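You operate a simulated robot arm through the tools that you are given. There is no shell and no other tool. Be economical: measure what you need, move in short steps, check, and stop when the job is done.

You are at the controls of a simulated robot arm. One attempt, no reset.

## Task
Strain the silver jug's juice through the white strainer into the clear jug, then rest it on the empty jug.
Fine: all of it; silver jug back on the bench, nothing spilt. Set down upright: jug.

It is judged by the outcome, as a careful person would: the job done as asked, and still so three seconds after it is handed in. It fails if anything else is knocked over, pushed out of place, dropped, spilled or broken.

## Robot
A 6-joint arm with a two-finger gripper, fixed in place. Base frame: the origin is at the foot of the arm, x ahead of it, y to its left, z up. Lengths are in mm, angles in degrees, forces in N, time in s.
Its first joint turns from -166.0 to 166.0 degrees. Payload 2.45 kg.
The TCP is the grasp point between the finger pads, 20 mm short of the fingertips. In the tool frame z runs along the fingers and y along their closing line. Largest opening 140 mm; the body of the gripper starts 168 mm behind the TCP.
Orientation is that of the tool frame in the base frame, as a unit quaternion [w, x, y, z]. With the fingers straight down and closing along the base's y, the tool's x points along the base's -x, its y along +y and its z along -z.

## Interface
- The arm moves only by the tool jog_arm. Its argument "steps" is a list that holds one entry, the list of rows, each a list of 7 numbers: the gripper command, from -1 (shut) to 1 (fully open), values between in proportion, then the shift along the base's x, y, z in mm, then the turn, a rotation vector about the base's x, y, z in degrees. In form: [[[grip, tx, ty, tz, rx, ry, rz], ...]]. A call has 1 to 8 rows; each row is the pose to reach, as a shift and turn from the pose commanded when the call began. A row lasts 0.2 s, in which the tool goes at most 50 mm and 8.6 degrees; a call with a longer step from one row to the next is refused whole, and so is a gripper value outside its range. A pose out of reach is approached as far as the arm can. The call stops where the force on the tool passes 40 N (or 10 N more than at its start, if that is more) or the arm is blocked; 0.2 s more then pass. The fingers move at their own pace (about 45 mm/s each) and stop on an object; they squeeze with about 20 N. The grip force told is the motor's: it shows also when the fingers shut on nothing. Time passes only in rows, and 0.2 s behind the last, so rows that repeat a pose let the fingers close. It gives the time, the measured TCP pose, the force on the tool (base axes), the opening and the grip force at its end, in the units of the frame above (readings bear some noise), with the torque about the TCP (base axes, N m) and any sound that the robot's microphone picked up, and new pictures: "show" is both (left out), scene, wrist or none.
- Cameras (640 x 400 px; columns grow to the right, rows downward): "scene" is fixed at [49.4, -649.5, 1574.3]; the picture's right is [0.73, -0.69, 0.00], its down [-0.24, -0.25, -0.94] and it looks along [0.64, 0.68, -0.35] (base axes); focal length 324 px, centre (320, 200). "wrist" rides on the gripper at [78, 11, -209] in the tool frame; the picture's right is [-0.14, 0.99, 0.00], its down [-0.92, -0.13, -0.37] and it looks along [-0.37, -0.05, 0.93] (tool axes); focal length 280 px, centre (320, 200). There is no depth. A picture from a camera that has moved, and an enlarged one, comes with that camera's place and axes in the base frame and with its lens. The place of the scene camera against the robot may be out by one fixed shift of up to 25 mm in any direction.
- close_up(camera, box): a new picture of the part [left, top, right, bottom] of that camera's present view, enlarged. No time passes.
- hand_in(): hands the job in; it is judged then, once.

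Work in short steps. Places have to be worked out from the pictures, the camera data and where the tool is seen: move nearer, look again, correct. Check each grasp and each placing, and mend what went wrong. You have 120 turns and 200 pictures in all, those below and enlarged ones among them. Open the gripper and draw the arm clear of the work before you hand the job in, unless the task says otherwise; then end with one line.

The tools are called after "Emit:" as a command line: name --argument value ..., lists and objects as JSON in quotes. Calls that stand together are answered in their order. jog_arm: Moves the arm, as the interface text tells. Its arguments: {"type":"object","properties":{"steps":{"type":"array","items":{"type":"array","items":{"type":"array","items":{"type":"number"}}}},"show":{"type":"string","enum":["both","scene","wrist","none"]}},"required":["steps"]} The other tools are called the same way: close_up (camera, box) takes an enlarged picture of a part of a camera's view; hand_in () hands the job in.

At the start:

```text
clock: 0.0
eef_pos: [529.5, 340.5, 1223.4]
tcp_rot: [-0.001, 0.0, 1.0, 0.0]
wrist_force: [0.8, -0.6, -0.6]
moment: [-0.03, -0.01, -0.02]
finger_gap: 140.1
grip_force: 0.0
```

scene: 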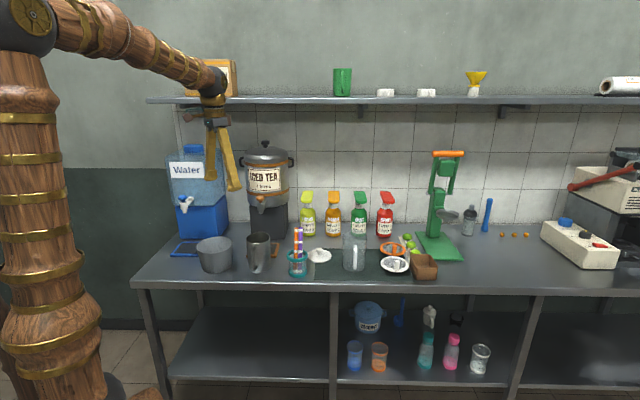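
wrist: 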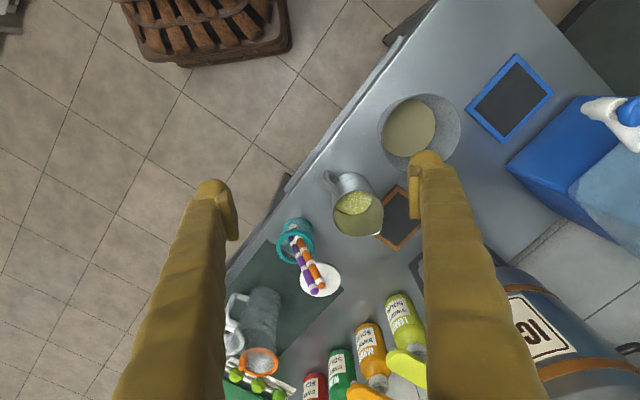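

I'll take enlarged views of the bench to identify the jugs and strainers.

Emit:
close_up --camera "scene" --box '[180, 210, 340, 310]'

Emit:
close_up --camera "scene" --box '[310, 200, 470, 300]'

Emit:
close_up --camera "wrist" --box '[200, 140, 440, 400]'

```text
4.00 times, centred on (260, 260) of scene
camera zoom: at [49.4, -649.5, 1574.3], right [0.73, -0.69, 0.0], down [-0.24, -0.25, -0.94], along [0.64, 0.68, -0.35], focal length 1295 px, centre (560, -40)
```

zoom: 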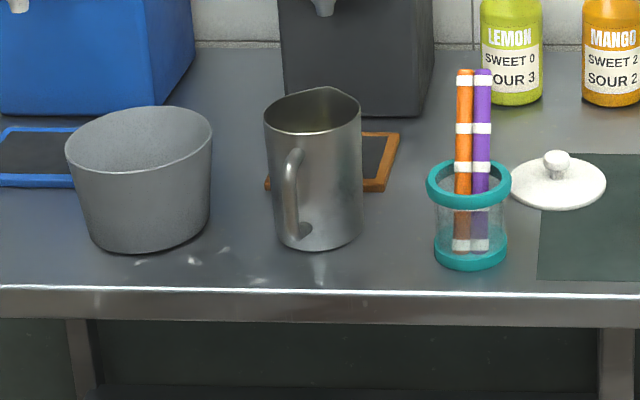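

```text
4.00 times, centred on (390, 250) of scene
camera zoom: at [49.4, -649.5, 1574.3], right [0.73, -0.69, 0.0], down [-0.24, -0.25, -0.94], along [0.64, 0.68, -0.35], focal length 1295 px, centre (40, 0)
```

zoom: 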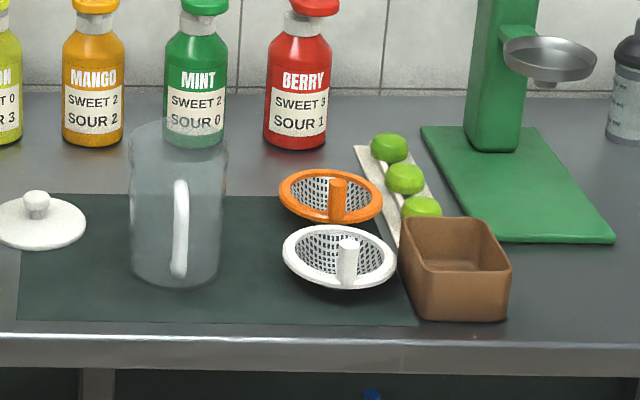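

```text
1.54 times, centred on (320, 270) of wrist
camera zoom: at [451.9, 350.7, 1431.5], right [0.14, 0.99, 0.0], down [0.92, -0.13, 0.37], along [0.37, -0.05, -0.93], focal length 431 px, centre (320, 92)
```

zoom: 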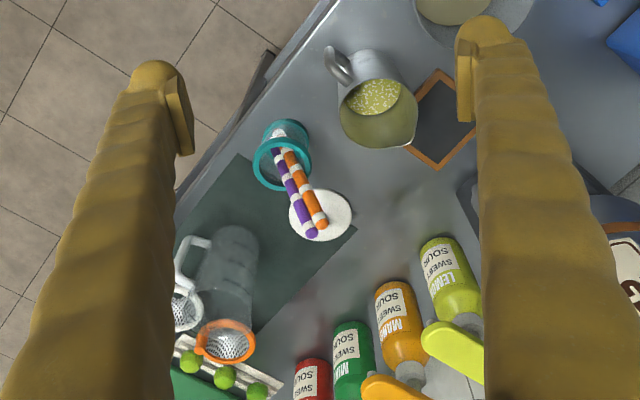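

I judge the bench top at z≈820, silver jug at ≈(678,391), clear jug at ≈(975,122), white strainer at ≈(1080,-12), all to be refined. I move at height towards the mat to look from nearer.

Emit:
jog_arm --steps '[[[1, 32, -36, 0, 0, 0, 0], [1, 65, -72, 0, 0, 0, 0], [1, 98, -108, 0, 0, 0, 0], [1, 131, -144, 0, 0, 0, 0], [1, 164, -180, 0, 0, 0, 0], [1, 197, -216, 0, 0, 0, 0], [1, 230, -252, 0, 0, 0, 0], [1, 262, -288, 0, 0, 0, 0]]]'

```text
clock: 1.8
eef_pos: [792.6, 52.2, 1221.9]
tcp_rot: [0.001, -0.001, 1.0, 0.0]
wrist_force: [-0.4, -0.7, 0.1]
moment: [-0.01, -0.05, -0.02]
finger_gap: 139.7
grip_force: 0.0
camera wrist: at [713.6, 62.6, 1431.6], right [0.14, 0.99, 0.0], down [0.92, -0.13, 0.37], along [0.37, -0.05, -0.93], focal length 280 px, centre (320, 200)
```

scene: 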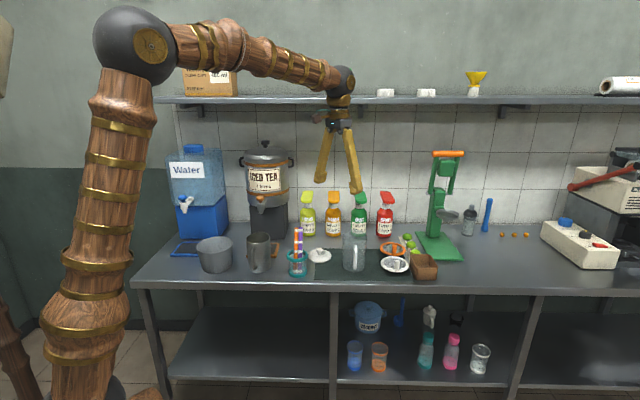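
wrist: 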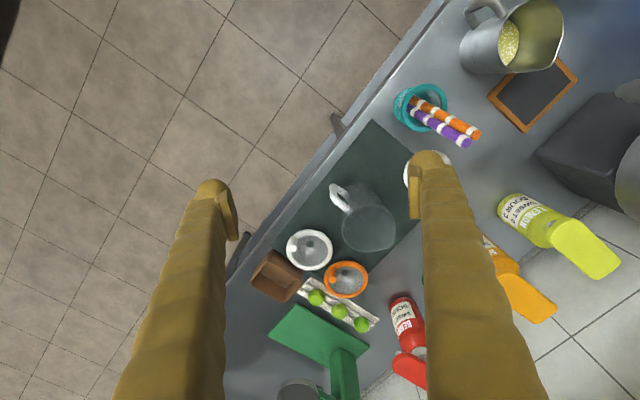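

Emit:
close_up --camera "wrist" --box '[240, 160, 420, 310]'

```text
2.67 times, centred on (330, 235) of wrist
camera zoom: at [713.6, 62.6, 1431.6], right [0.14, 0.99, 0.0], down [0.92, -0.13, 0.37], along [0.37, -0.05, -0.93], focal length 748 px, centre (293, 107)
```

zoom: 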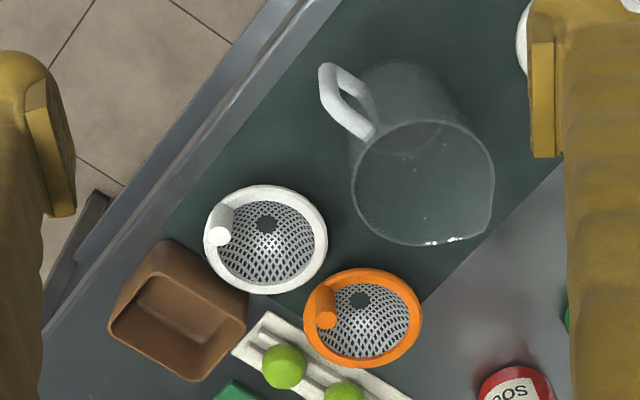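

White strainer: ring about 110 wide, with an upright peg handle at about (1034,-42); clear jug rim centre ≈(959,118). I move nearer with an outward tilt to measure the peg.

Emit:
jog_arm --steps '[[[1, 28, -14, -34, 0, -5, 0], [1, 56, -28, -68, 0, -10, 0], [1, 84, -42, -102, 0, -15, 0], [1, 112, -56, -136, 0, -20, 0], [1, 140, -70, -170, 0, -25, 0]]]'

```text
clock: 3.0
eef_pos: [932.5, -18.3, 1052.6]
tcp_rot: [0.217, -0.001, 0.976, 0.0]
wrist_force: [0.0, 0.2, 0.9]
moment: [0.0, 0.02, 0.0]
finger_gap: 140.1
grip_force: 0.1
camera wrist: at [773.8, -7.6, 1208.1], right [0.12, 0.99, 0.06], down [0.68, -0.13, 0.72], along [0.73, -0.05, -0.69], focal length 280 px, centre (320, 200)
```

scene: 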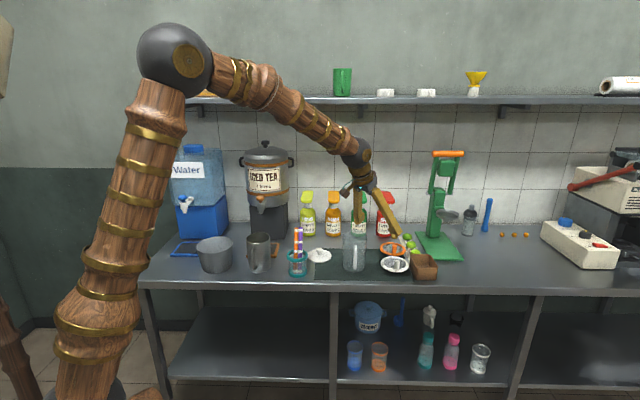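
wrist: 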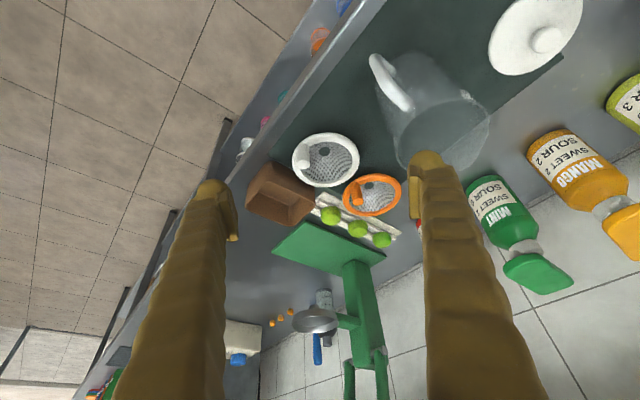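

Emit:
close_up --camera "wrist" --box '[270, 110, 430, 230]'

Emit:
close_up --camera "scene" --box '[340, 220, 440, 285]'

```text
3.33 times, centred on (350, 170) of wrist
camera zoom: at [773.8, -7.6, 1208.1], right [0.12, 0.99, 0.06], down [0.68, -0.13, 0.72], along [0.73, -0.05, -0.69], focal length 935 px, centre (220, 300)
```

zoom: 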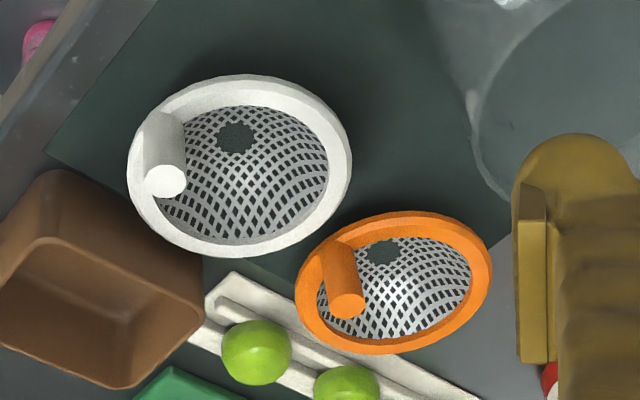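

```text
6.15 times, centred on (390, 252) of scene
camera zoom: at [49.4, -649.5, 1574.3], right [0.73, -0.69, 0.0], down [-0.24, -0.25, -0.94], along [0.64, 0.68, -0.35], focal length 1992 px, centre (-111, -123)
```

zoom: 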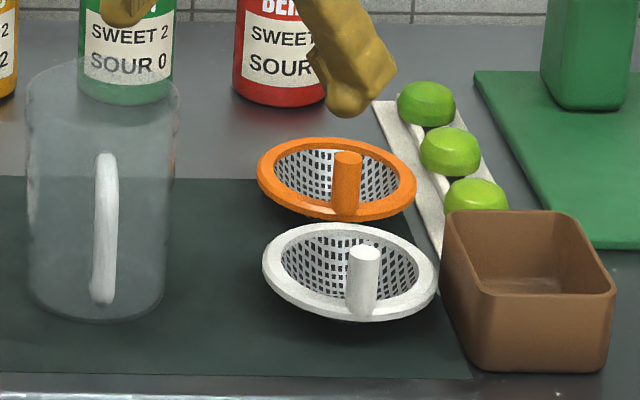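

Triangulating two wrist views puts the peg top at about (1045,-47,873). I narrow the fingers and go to a point above it.

Emit:
jog_arm --steps '[[[-0.35, 25, -7, -10, 0, 0, 0], [-0.35, 50, -14, -40, 0, 0, 0], [-0.35, 80, -21, -70, 0, 0, 0], [-0.35, 100, -28, -100, 0, 0, 0], [-0.35, 112, -29, -120, 0, 0, 0], [-0.35, 112, -29, -120, 0, 0, 0]]]'

```text
clock: 4.4
eef_pos: [1042.2, -47.3, 932.8]
tcp_rot: [0.216, 0.0, 0.976, 0.0]
wrist_force: [-0.6, 0.2, 0.3]
moment: [-0.02, -0.02, -0.01]
finger_gap: 45.7
grip_force: 0.0
camera wrist: at [884.4, -36.8, 1088.7], right [0.12, 0.99, 0.06], down [0.68, -0.13, 0.72], along [0.72, -0.05, -0.69], focal length 280 px, centre (320, 200)
```

scene: 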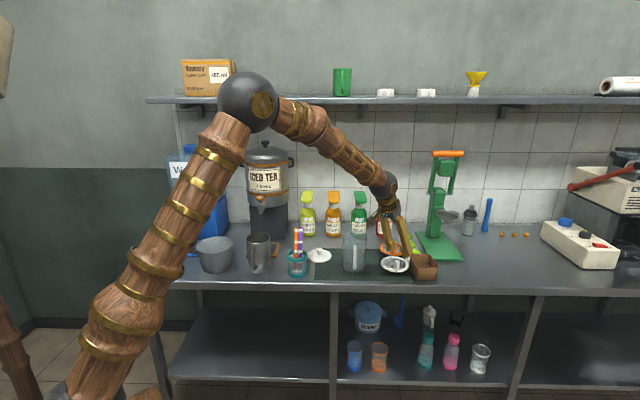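
wrist: 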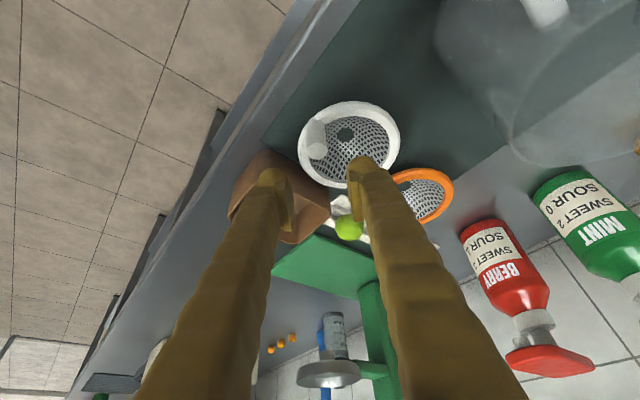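

Peg confirmed at (1044,-47). Descend straight with fingertips kept above the ring.

Emit:
jog_arm --steps '[[[-0.35, 1, 0, -35, 0, 0, 0], [-0.35, 2, 0, -68, 0, 0, 0], [-0.35, 2, 0, -68, 0, 0, 0]]]'

Emit:
close_up --camera "wrist" --box '[220, 60, 460, 260]'

Emit:
close_up --camera "scene" --box '[340, 210, 450, 285]'

```text
clock: 5.2
eef_pos: [1046.3, -45.0, 866.0]
tcp_rot: [0.217, -0.001, 0.976, 0.0]
wrist_force: [-0.4, -0.1, -0.9]
moment: [0.01, 0.0, 0.01]
finger_gap: 45.5
grip_force: 0.0
camera wrist: at [886.4, -35.9, 1020.8], right [0.12, 0.99, 0.06], down [0.68, -0.13, 0.72], along [0.72, -0.05, -0.69], focal length 280 px, centre (320, 200)
```

scene: 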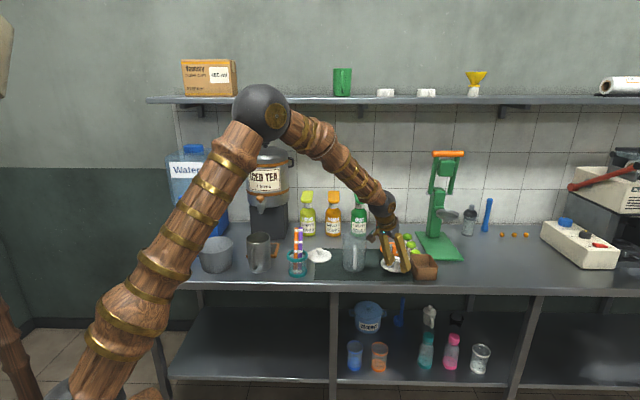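
wrist: 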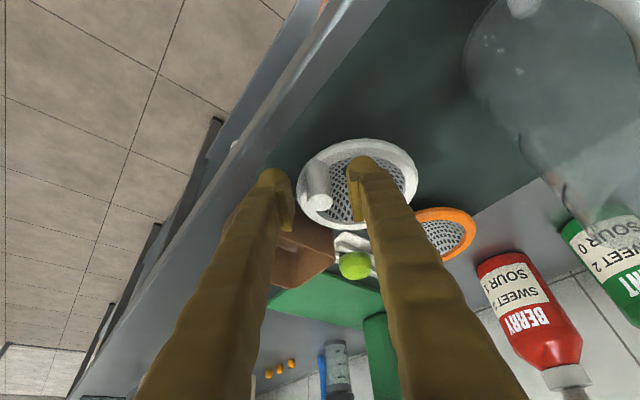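

```text
2.00 times, centred on (340, 160) of wrist
camera zoom: at [886.4, -35.9, 1020.8], right [0.12, 0.99, 0.06], down [0.68, -0.13, 0.72], along [0.72, -0.05, -0.69], focal length 561 px, centre (280, 280)
```

zoom: 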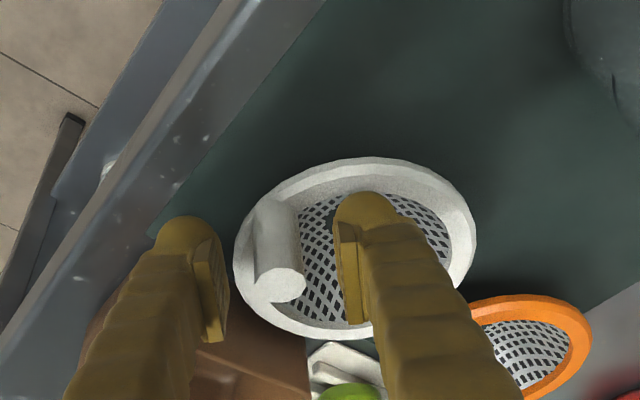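

```text
5.33 times, centred on (395, 248) of scene
camera zoom: at [49.4, -649.5, 1574.3], right [0.73, -0.69, 0.0], down [-0.24, -0.25, -0.94], along [0.64, 0.68, -0.35], focal length 1727 px, centre (-80, -53)
```

zoom: 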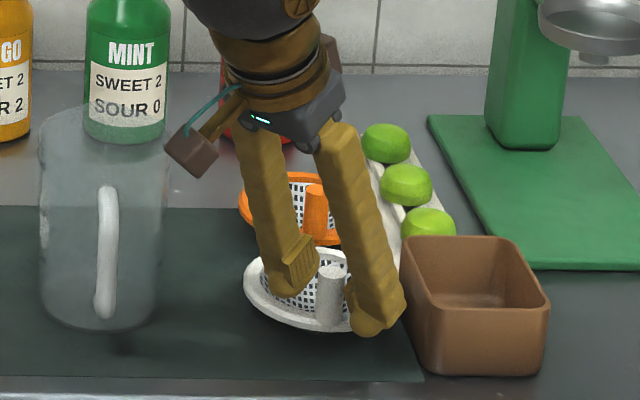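

The peg is centred between the fingers. Closing.

Emit:
jog_arm --steps '[[[-1, 0, 0, 0, 0, 0, 0], [-1, 0, 0, 0, 0, 0, 0], [-1, 0, 0, 0, 0, 0, 0], [-1, 0, 0, 0, 0, 0, 0]]]' --show "none"

Emit:
close_up --camera "wrist" --box '[220, 60, 460, 260]'

```text
clock: 6.2
eef_pos: [1044.8, -46.8, 865.2]
tcp_rot: [0.216, -0.001, 0.976, 0.001]
wrist_force: [0.3, -0.3, 0.2]
moment: [-0.02, 0.0, 0.02]
finger_gap: 18.4
grip_force: 20.1
```

```text
2.00 times, centred on (340, 160) of wrist
camera zoom: at [886.3, -35.9, 1020.9], right [0.12, 0.99, 0.06], down [0.68, -0.13, 0.72], along [0.72, -0.05, -0.69], focal length 561 px, centre (280, 280)
```

zoom: 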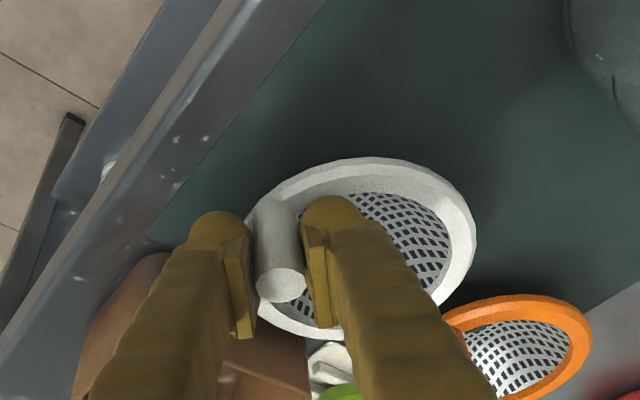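

Gripped at 18.4 mm. Lift gently and check the strainer stays level.

Emit:
jog_arm --steps '[[[-1, 0, 0, 15, 0, 0, 0], [-1, 0, 0, 40, 0, 0, 0], [-1, 0, 0, 70, 0, 0, 0], [-1, -20, 0, 110, 0, 0, 0], [-1, -40, 0, 150, 0, 0, 0], [-1, -60, 0, 190, 0, 0, 0]]]'

Emit:
close_up --camera "scene" --box '[320, 180, 440, 280]'

```text
clock: 7.6
eef_pos: [984.8, -47.5, 1054.7]
tcp_rot: [0.216, -0.001, 0.976, 0.0]
wrist_force: [0.6, 0.1, -0.8]
moment: [-0.02, -0.03, -0.01]
finger_gap: 18.5
grip_force: 19.9
camera wrist: at [826.4, -36.1, 1210.2], right [0.12, 0.99, 0.06], down [0.68, -0.13, 0.72], along [0.72, -0.05, -0.69], focal length 280 px, centre (320, 200)
```

scene: 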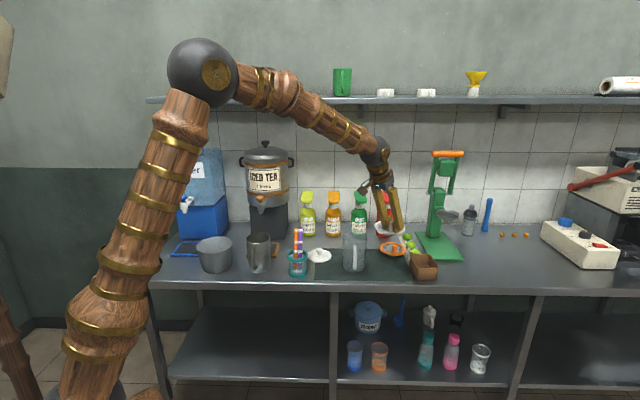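
wrist: 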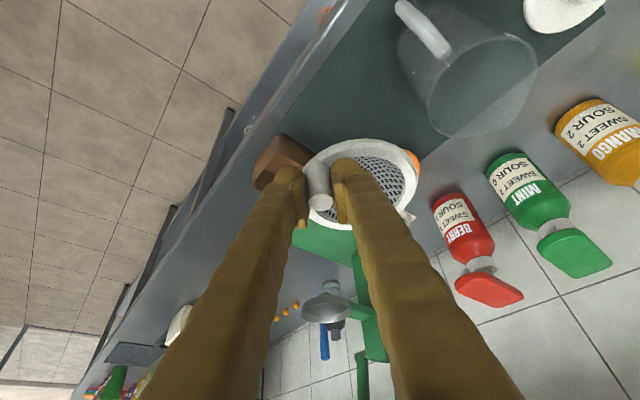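

```text
4.00 times, centred on (380, 230) of scene
camera zoom: at [49.4, -649.5, 1574.3], right [0.73, -0.69, 0.0], down [-0.24, -0.25, -0.94], along [0.64, 0.68, -0.35], focal length 1295 px, centre (80, 80)
```

zoom: 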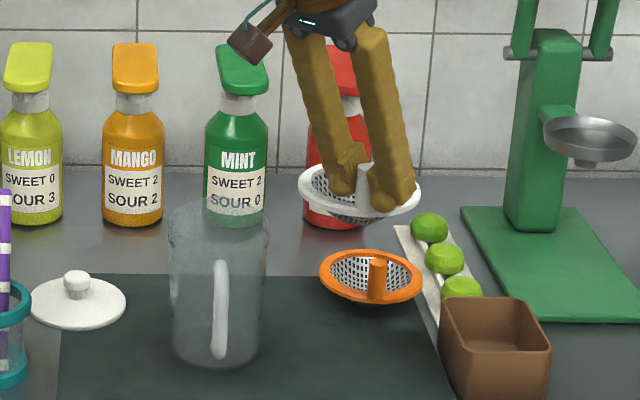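

Strainer held level. Now measure the clear jug's rim from here.

Emit:
close_up --camera "wrist" --box '[380, 0, 560, 150]'

```text
2.67 times, centred on (470, 75) of wrist
camera zoom: at [826.4, -36.1, 1210.2], right [0.12, 0.99, 0.06], down [0.68, -0.13, 0.72], along [0.72, -0.05, -0.69], focal length 748 px, centre (-80, 533)
```

zoom: 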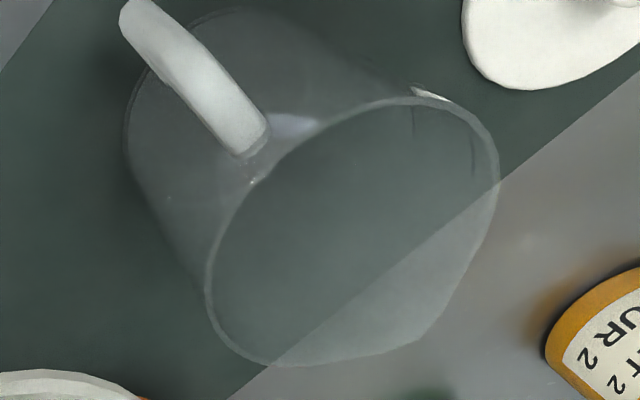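

Clear jug rim centre ≈(970,120), rim z≈955–975. I turn the strainer +45° so the peg ends on the right side, and bring it over the jug at a safe height.

Emit:
jog_arm --steps '[[[-1, 0, 0, 30, 0, 0, 7.5], [-1, -2, 20, 45, 0, 0, 15], [-1, -5, 45, 45, 0, 0, 22.5], [-1, -8, 70, 45, 0, 0, 30], [-1, -12, 95, 45, 0, 0, 37.5], [-1, -15, 119, 45, 0, 0, 45], [-1, -15, 119, 45, 0, 0, 45]]]'

Emit:
close_up --camera "scene" --box '[300, 180, 420, 280]'

```text
clock: 9.2
eef_pos: [971.0, 73.3, 1101.0]
tcp_rot: [0.2, -0.375, 0.901, 0.083]
wrist_force: [-0.6, -0.4, -1.7]
moment: [-0.01, 0.01, -0.02]
finger_gap: 18.2
grip_force: 20.0
camera wrist: at [851.3, -33.0, 1256.5], right [-0.61, 0.79, 0.06], down [0.57, 0.39, 0.72], along [0.55, 0.48, -0.69], focal length 280 px, centre (320, 200)
```

scene: 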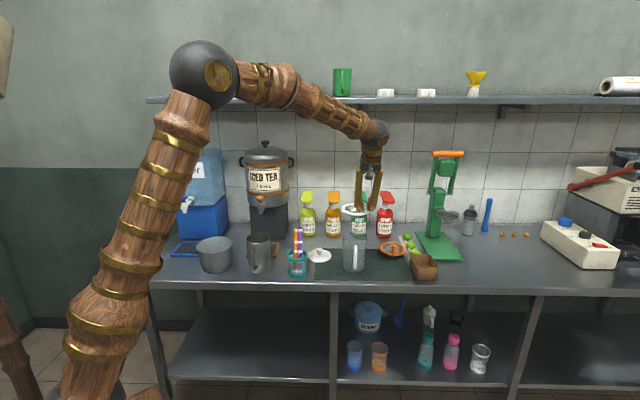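
wrist: 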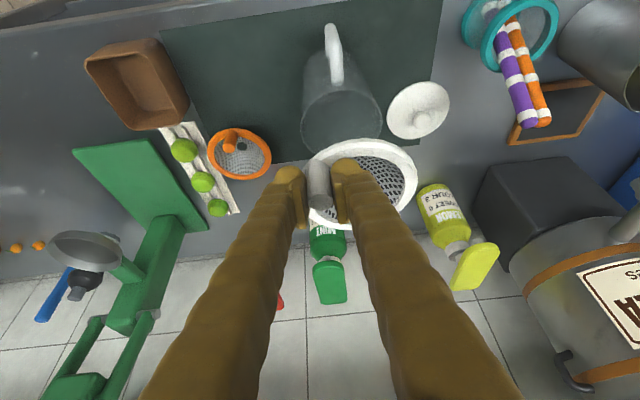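

```text
4.00 times, centred on (360, 230) of scene
camera zoom: at [49.4, -649.5, 1574.3], right [0.73, -0.69, 0.0], down [-0.24, -0.25, -0.94], along [0.64, 0.68, -0.35], focal length 1295 px, centre (160, 80)
```

zoom: 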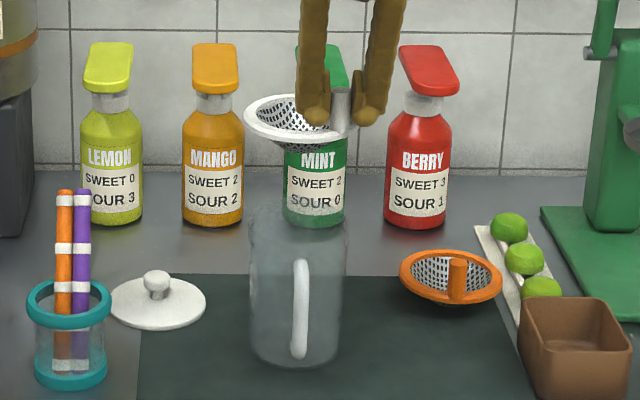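

Emit:
close_up --camera "wrist" --box '[280, 50, 440, 240]'

```text
2.11 times, centred on (360, 145) of wrist
camera zoom: at [851.3, -33.0, 1256.5], right [-0.61, 0.79, 0.06], down [0.57, 0.39, 0.72], along [0.55, 0.48, -0.69], focal length 590 px, centre (236, 316)
```

zoom: 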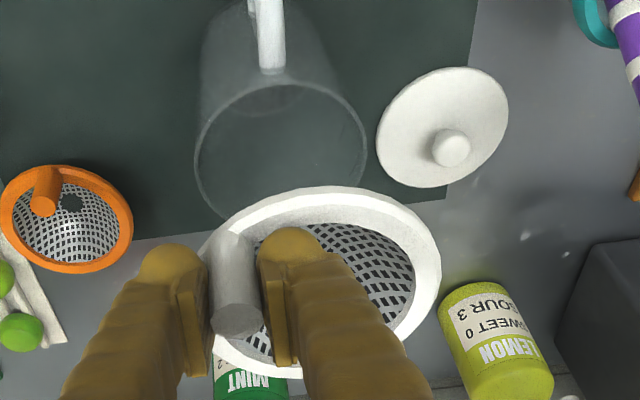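

Both are centred near (970,120). Lower part-way and compare the strainer ring with the jug rim.

Emit:
jog_arm --steps '[[[-1, 0, -1, -35, 0, 0, 0], [-1, 0, -1, -70, 0, 0, 0], [-1, 0, -1, -75, 0, 0, 0]]]' --show "none"

Emit:
close_up --camera "scene" --box '[320, 205, 400, 280]'

Emit:
close_up --camera "wrist" --box '[260, 70, 440, 240]'

```text
clock: 10.0
eef_pos: [970.7, 71.1, 1024.7]
tcp_rot: [0.199, -0.374, 0.902, 0.083]
wrist_force: [-0.2, 0.6, -0.1]
moment: [-0.03, 0.01, -0.01]
finger_gap: 18.6
grip_force: 19.9
```

```text
5.33 times, centred on (360, 242) of scene
camera zoom: at [49.4, -649.5, 1574.3], right [0.73, -0.69, 0.0], down [-0.24, -0.25, -0.94], along [0.64, 0.68, -0.35], focal length 1727 px, centre (107, -27)
```

zoom: 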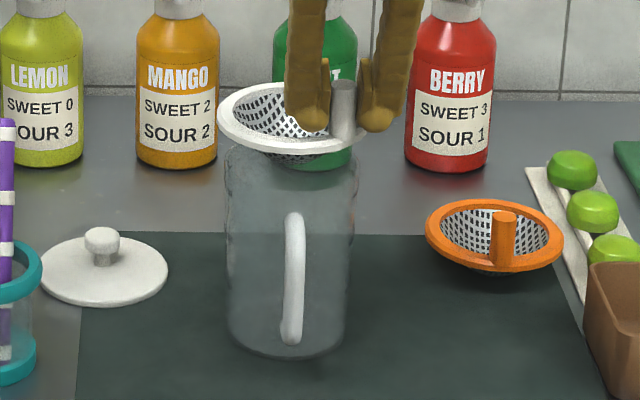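

```text
2.35 times, centred on (350, 155) of wrist
camera zoom: at [850.7, -34.3, 1180.6], right [-0.61, 0.79, 0.06], down [0.57, 0.39, 0.72], along [0.55, 0.48, -0.69], focal length 660 px, centre (249, 306)
```

zoom: 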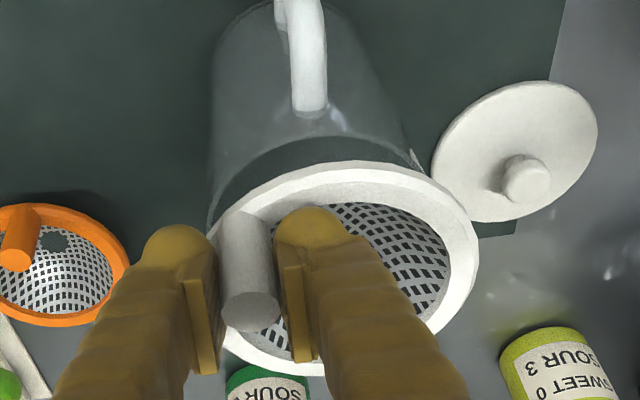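

Emit:
close_up --camera "scene" --box '[344, 212, 380, 248]'

```text
11.11 times, centred on (362, 230) of scene
camera zoom: at [49.4, -649.5, 1574.3], right [0.73, -0.69, 0.0], down [-0.24, -0.25, -0.94], along [0.64, 0.68, -0.35], focal length 3597 px, centre (-147, -133)
```

zoom: 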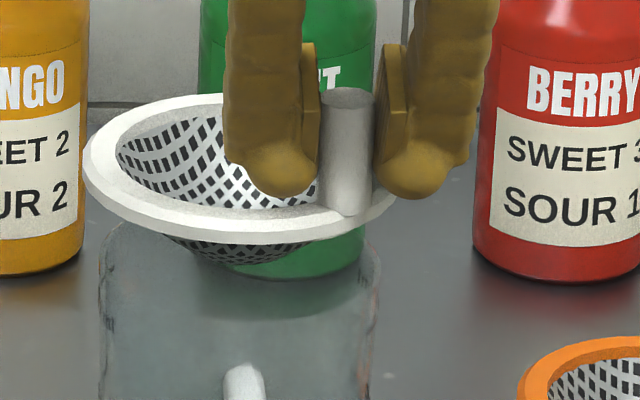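

Strainer is near level and aligned in the scene view. Lower in small steps.

Emit:
jog_arm --steps '[[[-1, 0, 0, -11, 0, 0, 0], [-1, 0, 0, -22, 0, 0, 0], [-1, 0, 0, -22, 0, 0, 0]]]' --show "none"

Emit:
close_up --camera "scene" --box '[334, 215, 384, 275]'

Emit:
close_up --camera "wrist" --box '[290, 90, 410, 190]'

```text
clock: 10.8
eef_pos: [970.9, 71.6, 1003.1]
tcp_rot: [0.2, -0.374, 0.902, 0.084]
wrist_force: [0.2, 0.4, -1.6]
moment: [-0.07, -0.04, -0.01]
finger_gap: 18.5
grip_force: 20.1
```

```text
6.67 times, centred on (359, 245) of scene
camera zoom: at [49.4, -649.5, 1574.3], right [0.73, -0.69, 0.0], down [-0.24, -0.25, -0.94], along [0.64, 0.68, -0.35], focal length 2158 px, centre (60, -100)
```

zoom: 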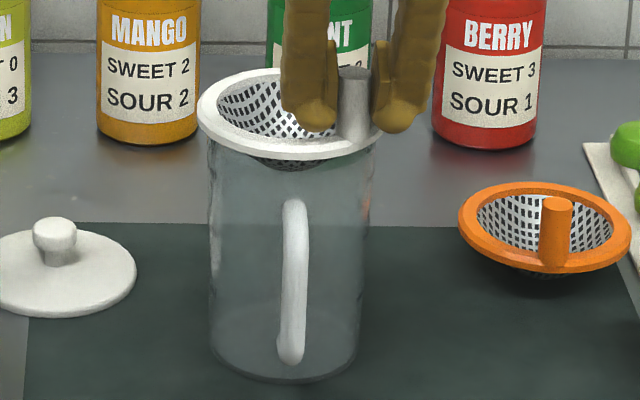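

```text
4.00 times, centred on (350, 140) of wrist
camera zoom: at [850.8, -34.3, 1158.6], right [-0.61, 0.79, 0.06], down [0.57, 0.39, 0.72], along [0.55, 0.48, -0.69], focal length 1122 px, centre (200, 440)
```

zoom: 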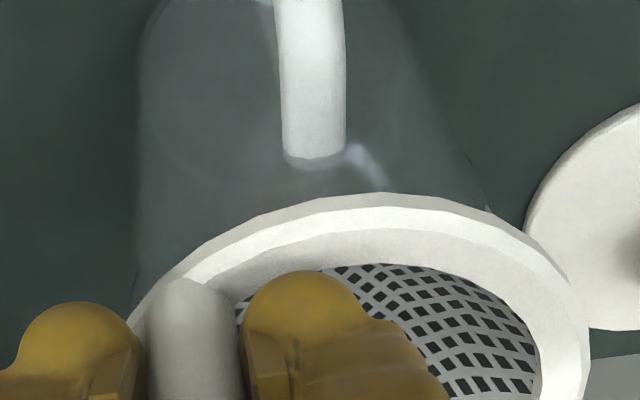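

Aligned across the bench in the scene view. Continue down in small steps, watching the force.

Emit:
jog_arm --steps '[[[-1, 0, 0, -4, 0, 0, 0], [-1, 0, 0, -8, 0, 0, 0], [-1, 0, 0, -8, 0, 0, 0]]]' --show "none"

Emit:
close_up --camera "scene" --box '[334, 215, 384, 275]'

Emit:
close_up --camera "wrist" --box '[270, 90, 430, 210]'

```text
clock: 11.6
eef_pos: [970.7, 71.4, 993.7]
tcp_rot: [0.2, -0.374, 0.902, 0.083]
wrist_force: [-1.1, 0.1, -1.4]
moment: [-0.02, -0.01, 0.0]
finger_gap: 18.4
grip_force: 20.0
```

```text
6.67 times, centred on (359, 245) of scene
camera zoom: at [49.4, -649.5, 1574.3], right [0.73, -0.69, 0.0], down [-0.24, -0.25, -0.94], along [0.64, 0.68, -0.35], focal length 2158 px, centre (60, -100)
```

zoom: 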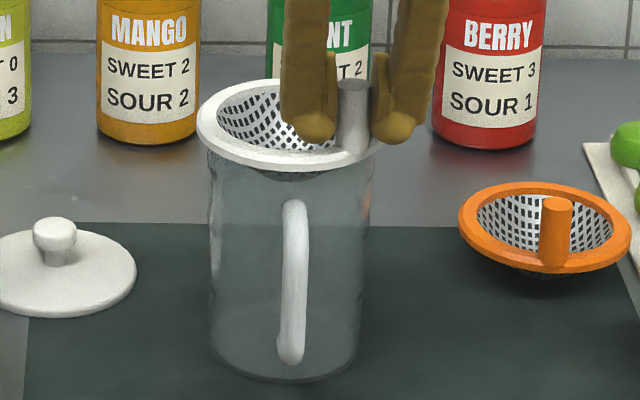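

```text
3.33 times, centred on (350, 150) of wrist
camera zoom: at [850.8, -34.1, 1151.1], right [-0.61, 0.79, 0.06], down [0.57, 0.39, 0.72], along [0.55, 0.48, -0.69], focal length 935 px, centre (220, 367)
```

zoom: 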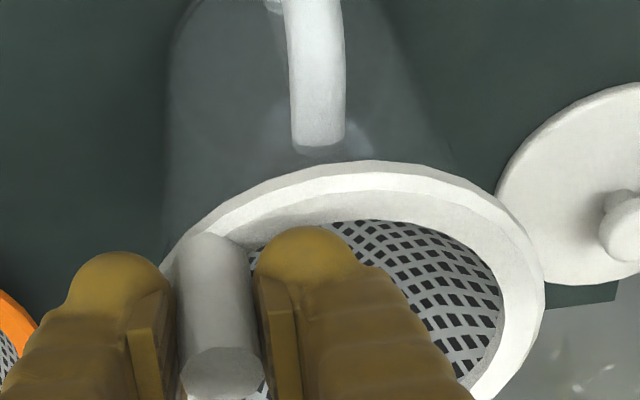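

Emit:
jog_arm --steps '[[[-1, 0, 0, -3, 0, 0, 0], [-1, 0, 0, -6, 0, 0, 0], [-1, 0, 0, -6, 0, 0, 0]]]' --show "none"

Emit:
close_up --camera "scene" --box '[334, 215, 384, 275]'

```text
clock: 12.4
eef_pos: [971.1, 71.9, 990.1]
tcp_rot: [0.201, -0.374, 0.902, 0.082]
wrist_force: [-1.9, -1.5, 13.4]
moment: [-0.12, 0.08, 0.0]
finger_gap: 18.8
grip_force: 19.7
```

```text
6.67 times, centred on (359, 245) of scene
camera zoom: at [49.4, -649.5, 1574.3], right [0.73, -0.69, 0.0], down [-0.24, -0.25, -0.94], along [0.64, 0.68, -0.35], focal length 2158 px, centre (60, -100)
```

zoom: 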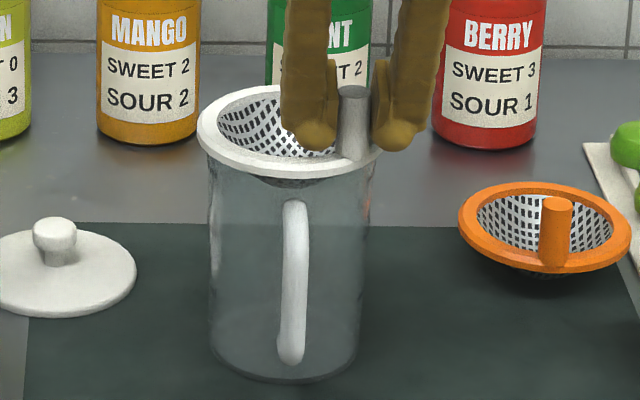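

Contact (13 N) at TCP z≈990: the ring is on the rim. Ease off and release with a small opening.

Emit:
jog_arm --steps '[[[-1, 0, 0, 3, 0, 0, 0], [-0.75, 0, 0, 3, 0, 0, 0], [-0.5, 0, 0, 3, 0, 0, 0], [-0.4, 0, 0, 3, 0, 0, 0], [-0.4, 0, 0, 3, 0, 0, 0]]]' --show "none"

Emit:
close_up --camera "scene" --box '[334, 215, 384, 275]'

Emit:
close_up --camera "wrist" --box '[270, 90, 430, 210]'

```text
clock: 13.6
eef_pos: [970.3, 70.7, 992.7]
tcp_rot: [0.2, -0.375, 0.901, 0.083]
wrist_force: [-0.3, 0.1, 0.0]
moment: [0.0, -0.01, -0.02]
finger_gap: 42.0
grip_force: 0.0
```

```text
6.67 times, centred on (359, 245) of scene
camera zoom: at [49.4, -649.5, 1574.3], right [0.73, -0.69, 0.0], down [-0.24, -0.25, -0.94], along [0.64, 0.68, -0.35], focal length 2158 px, centre (60, -100)
```

zoom: 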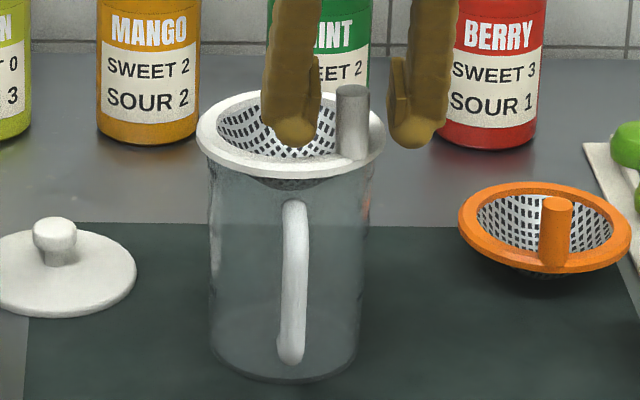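

```text
3.33 times, centred on (350, 150) of wrist
camera zoom: at [850.8, -34.2, 1148.2], right [-0.61, 0.79, 0.06], down [0.57, 0.39, 0.72], along [0.55, 0.48, -0.69], focal length 935 px, centre (220, 367)
```

zoom: 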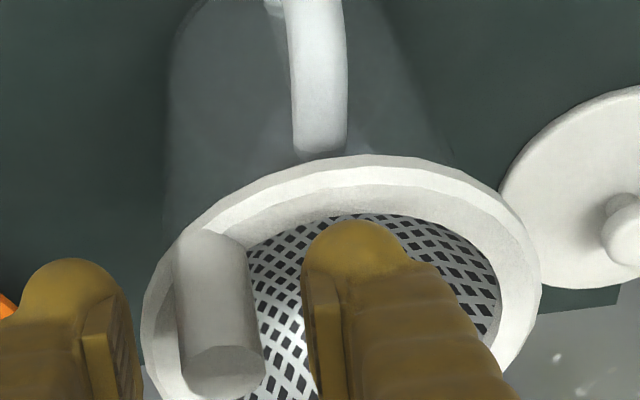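

Strainer sits level on the clear jug. Retreat straight up, then head towards the silver jug.

Emit:
jog_arm --steps '[[[-0.3, 0, 0, 35, 0, 0, 0], [-0.2, 0, 0, 75, 0, 0, 0], [-0.1, 0, 0, 120, 0, 0, 0], [0.2, -35, 20, 140, 0, 0, -3], [0.5, -75, 45, 150, 0, 0, -6], [0.8, -115, 70, 150, 0, 0, -9], [1, -155, 95, 150, 0, 0, -13], [1, -195, 120, 150, 0, 0, -17]]]'

Emit:
close_up --camera "scene" --box '[334, 215, 384, 275]'

```text
clock: 15.4
eef_pos: [774.6, 191.6, 1140.4]
tcp_rot: [0.209, -0.237, 0.947, 0.052]
wrist_force: [0.4, 1.1, -0.3]
moment: [0.02, 0.01, -0.04]
finger_gap: 139.8
grip_force: 0.0
camera wrist: at [630.0, 126.1, 1296.8], right [-0.36, 0.93, 0.06], down [0.66, 0.21, 0.72], along [0.66, 0.3, -0.69], focal length 280 px, centre (320, 200)
```

scene: 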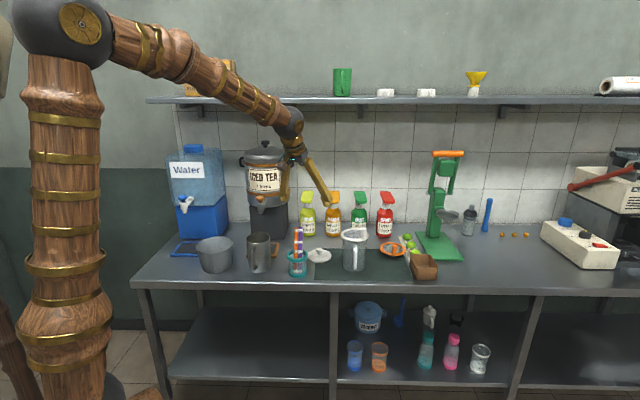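
wrist: 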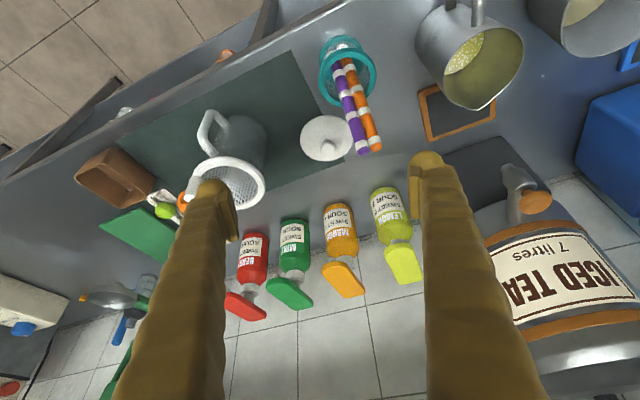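

```text
6.67 times, centred on (359, 245) of scene
camera zoom: at [49.4, -649.5, 1574.3], right [0.73, -0.69, 0.0], down [-0.24, -0.25, -0.94], along [0.64, 0.68, -0.35], focal length 2158 px, centre (60, -100)
```

zoom: 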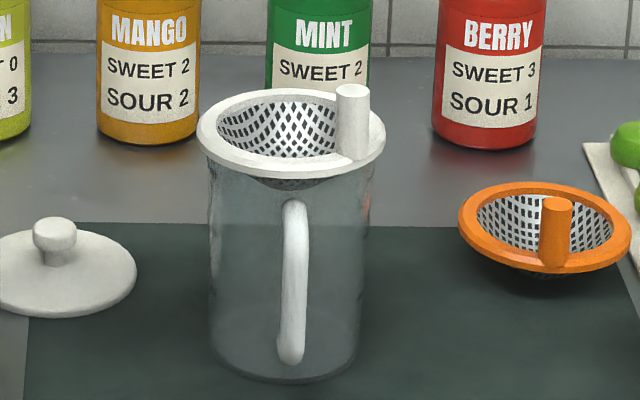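

Strainer seat is good. Now a close view of the silver jug from here.

Emit:
close_up --camera "wrist" --box '[390, 0, 550, 120]'

```text
3.33 times, centred on (470, 60) of wrist
camera zoom: at [630.0, 126.1, 1296.8], right [-0.36, 0.93, 0.06], down [0.66, 0.21, 0.72], along [0.66, 0.3, -0.69], focal length 935 px, centre (-180, 667)
```

zoom: 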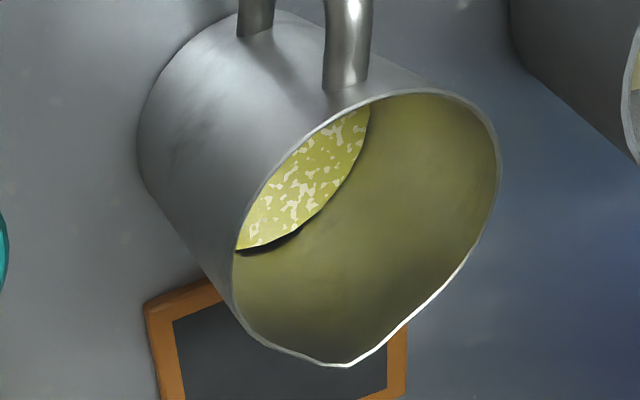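

Emit:
jog_arm --steps '[[[1, -35, 31, 2, 0, 0, 0], [1, -70, 62, 4, 0, 0, 0], [1, -105, 93, 6, 0, 0, 0], [1, -140, 124, 8, 0, 0, 0], [1, -175, 153, 10, 0, 0, 0]]]'

Emit:
close_up --camera "wrist" --box '[240, 60, 440, 210]'

```text
clock: 16.6
eef_pos: [600.4, 344.4, 1152.2]
tcp_rot: [0.211, -0.236, 0.947, 0.052]
wrist_force: [-0.2, 0.2, -0.9]
moment: [0.01, -0.01, -0.01]
finger_gap: 139.8
grip_force: 0.1
camera wrist: at [454.9, 279.2, 1307.2], right [-0.36, 0.93, 0.06], down [0.66, 0.21, 0.72], along [0.66, 0.3, -0.69], focal length 280 px, centre (320, 200)
```

scene: 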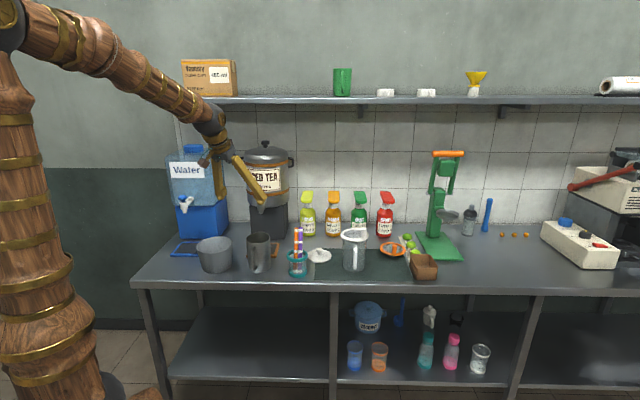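
wrist: 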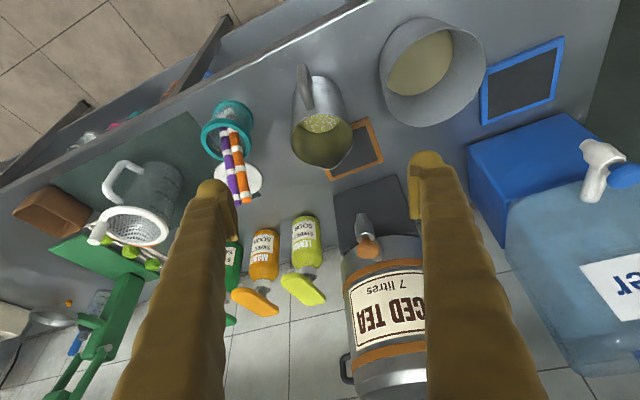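

```text
2.67 times, centred on (340, 135) of wrist
camera zoom: at [454.9, 279.2, 1307.2], right [-0.36, 0.93, 0.06], down [0.66, 0.21, 0.72], along [0.66, 0.3, -0.69], focal length 748 px, centre (267, 373)
```

zoom: 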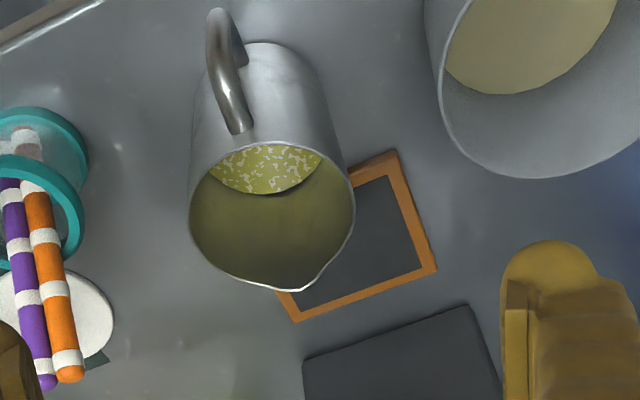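

Silver jug rim centre ≈(678,391), rim z≈943, spout pointing ≈34° from x, handle towards the robot, juice about half full. I move over it, align yaw, then pitch the tool to horizontal.

Emit:
jog_arm --steps '[[[1, 39, 23, 0, 0, 0, 3], [1, 78, 47, 0, 0, 0, 6]]]' --show "none"

Emit:
jog_arm --steps '[[[1, 0, 0, 0, 4.53, -6.72, 0], [1, 0, 0, 0, 9.06, -13.44, 0], [1, 0, 0, 0, 13.59, -20.16, 0], [1, 0, 0, 0, 18.12, -26.88, 0], [1, 0, 0, 0, 22.65, -33.6, 0], [1, 0, 0, 0, 27.18, -40.32, 0], [1, 0, 0, 0, 31.71, -47.04, 0], [1, 0, 0, 0, 36.35, -53.89, 0]]]'

```text
clock: 17.2
eef_pos: [677.7, 391.0, 1151.2]
tcp_rot: [0.207, -0.286, 0.933, 0.064]
wrist_force: [0.6, 0.5, 0.0]
moment: [-0.01, 0.02, 0.0]
finger_gap: 139.8
grip_force: 0.0
```

```text
clock: 19.2
eef_pos: [636.8, 416.9, 1142.7]
tcp_rot: [0.63, -0.331, 0.646, 0.276]
wrist_force: [-0.7, 1.0, -0.1]
moment: [-0.05, 0.02, 0.02]
finger_gap: 140.1
grip_force: 0.0
out of reach, approached as far as the arm can: row 4, 5, 6, 7, 8
stopped in row 8: the arm was blocked; the commanded pose is now the measured one
camera wrist: at [498.1, 255.6, 1074.7], right [-0.77, 0.63, 0.08], down [-0.15, -0.29, 0.95], along [0.62, 0.72, 0.32], focal length 280 px, centre (320, 200)
```

scene: 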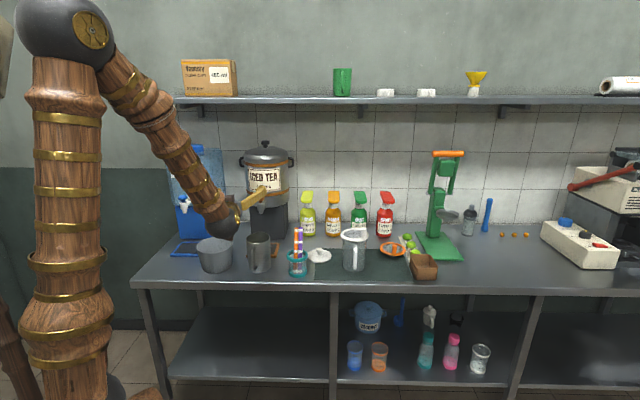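
wrist: 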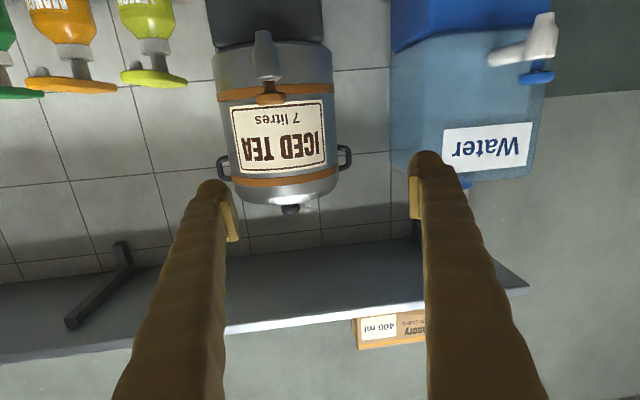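

The arm deviated while the tool was in line with the forearm; now it's nearly horizontal but yawed to 51°. I try turning back to 34° azimuth over the jug from here.

Emit:
jog_arm --steps '[[[1, 14, -9, 2, 0, 0, -5.7], [1, 28, -18, 4, 0, 0, -11.4], [1, 41, -26, 8, 0, 0, -17], [1, 41, -26, 8, 0, 0, -17]]]' --show "scene"

```text
clock: 20.2
eef_pos: [694.2, 363.0, 1167.2]
tcp_rot: [0.65, -0.232, 0.694, 0.204]
wrist_force: [0.1, -0.5, -0.3]
moment: [0.01, -0.02, -0.01]
finger_gap: 139.9
grip_force: 0.0
out of reach, approached as far as the arm can: row 2, 3, 4
```

scene: 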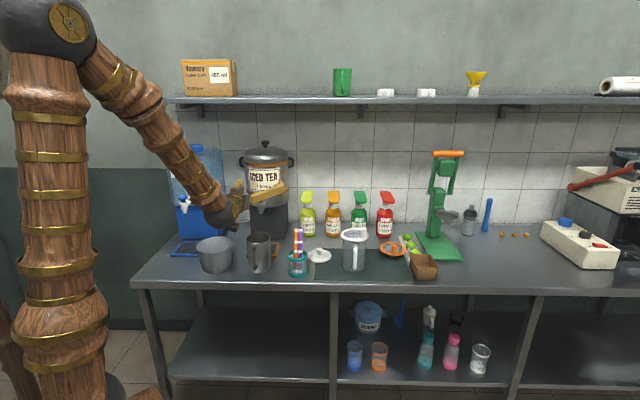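

Nearly aligned now (azimuth 36°, pitch −4°). Test whether this attitude holds lower down, still above the jug.

Emit:
jog_arm --steps '[[[1, -2, 5, -30, 0, 0, 0], [1, -5, 10, -60, 0, 0, 0], [1, -8, 14, -90, 0, 0, 0], [1, -8, 14, -110, 0, 0, 0], [1, -8, 14, -110, 0, 0, 0]]]' --show "scene"

```text
clock: 21.4
eef_pos: [684.5, 360.9, 1072.1]
tcp_rot: [0.638, -0.22, 0.701, 0.229]
wrist_force: [0.2, -1.0, -0.2]
moment: [0.02, 0.01, 0.02]
finger_gap: 140.3
grip_force: 0.0
out of reach, approached as far as the arm can: row 1, 2, 3, 4, 5
```

scene: 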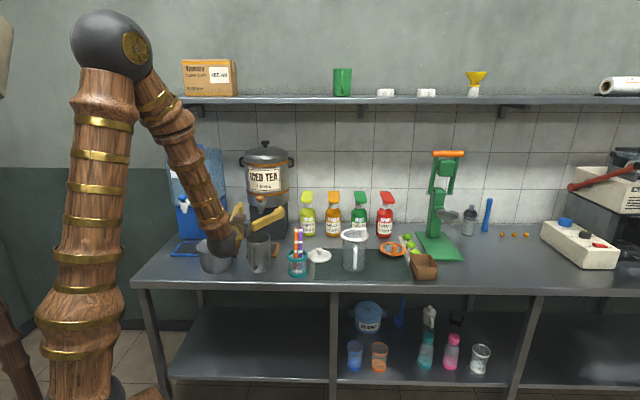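

Fully horizontal isn't reachable that close. New plan: grip the silver jug with the tool pitched 45° from the handle side, then pour with the spout turned back towards the robot, which keeps the arm in easy reach. I bring the tool to 45° over the jug.

Emit:
jog_arm --steps '[[[1, 4, -7, 30, -4.7, 6.96, 0], [1, 8, -14, 59, -9.4, 13.92, 0], [1, 8, -14, 59, -14.1, 20.88, 0], [1, 8, -14, 59, -18.8, 27.84, 0], [1, 8, -14, 59, -23.5, 34.8, 0], [1, 8, -14, 59, -23.5, 34.8, 0]]]'

```text
clock: 22.8
eef_pos: [696.4, 365.7, 1145.2]
tcp_rot: [0.347, -0.194, 0.897, 0.194]
wrist_force: [-1.3, -2.8, -2.1]
moment: [0.43, -0.22, 0.17]
finger_gap: 140.0
grip_force: 0.0
camera wrist: at [523.5, 256.4, 1235.1], right [-0.39, 0.87, 0.31], down [0.49, -0.09, 0.87], along [0.78, 0.49, -0.39], focal length 280 px, centre (320, 200)
```

scene: 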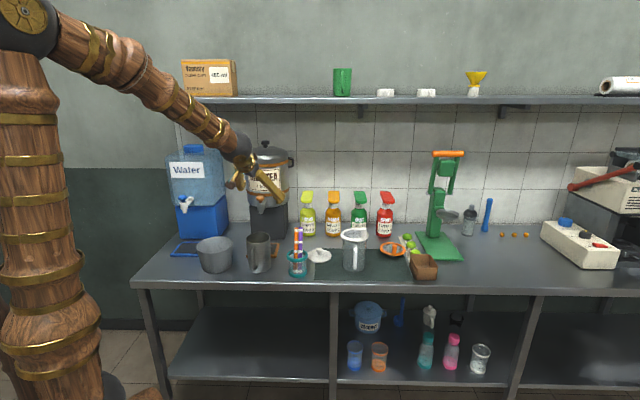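
wrist: 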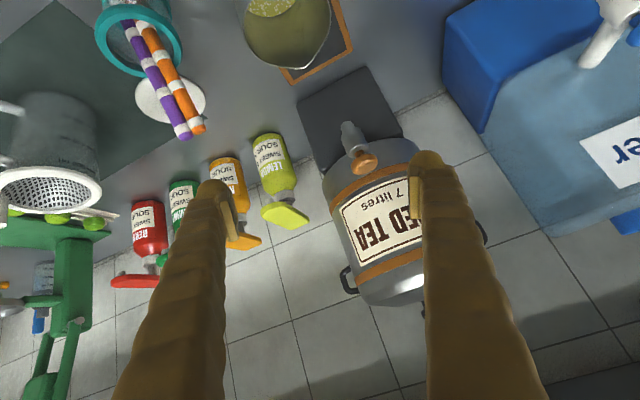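

Readings suggest it's still settling; hold briefly.

Emit:
jog_arm --steps '[[[1, 0, 0, 0, 0, 0, 0], [1, 0, 0, 0, 0, 0, 0], [1, 0, 0, 0, 0, 0, 0]]]' --show "wrist"

```text
clock: 23.6
eef_pos: [692.3, 348.2, 1131.9]
tcp_rot: [0.343, -0.265, 0.89, 0.138]
wrist_force: [0.1, -0.6, -0.5]
moment: [0.0, -0.02, 0.02]
finger_gap: 140.1
grip_force: 0.1
camera wrist: at [526.2, 237.1, 1229.4], right [-0.48, 0.86, 0.16], down [0.45, 0.08, 0.89], along [0.76, 0.5, -0.43], focal length 280 px, centre (320, 200)
```

wrist: 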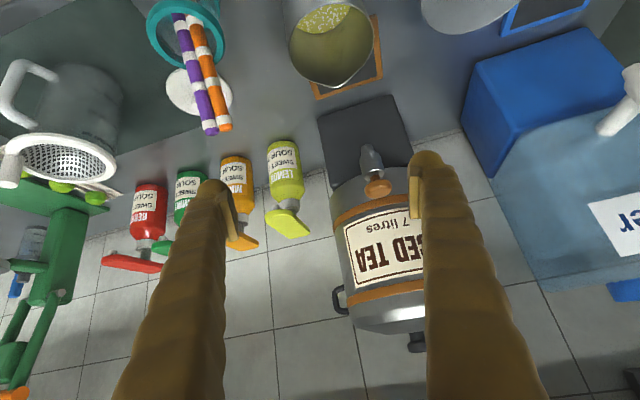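

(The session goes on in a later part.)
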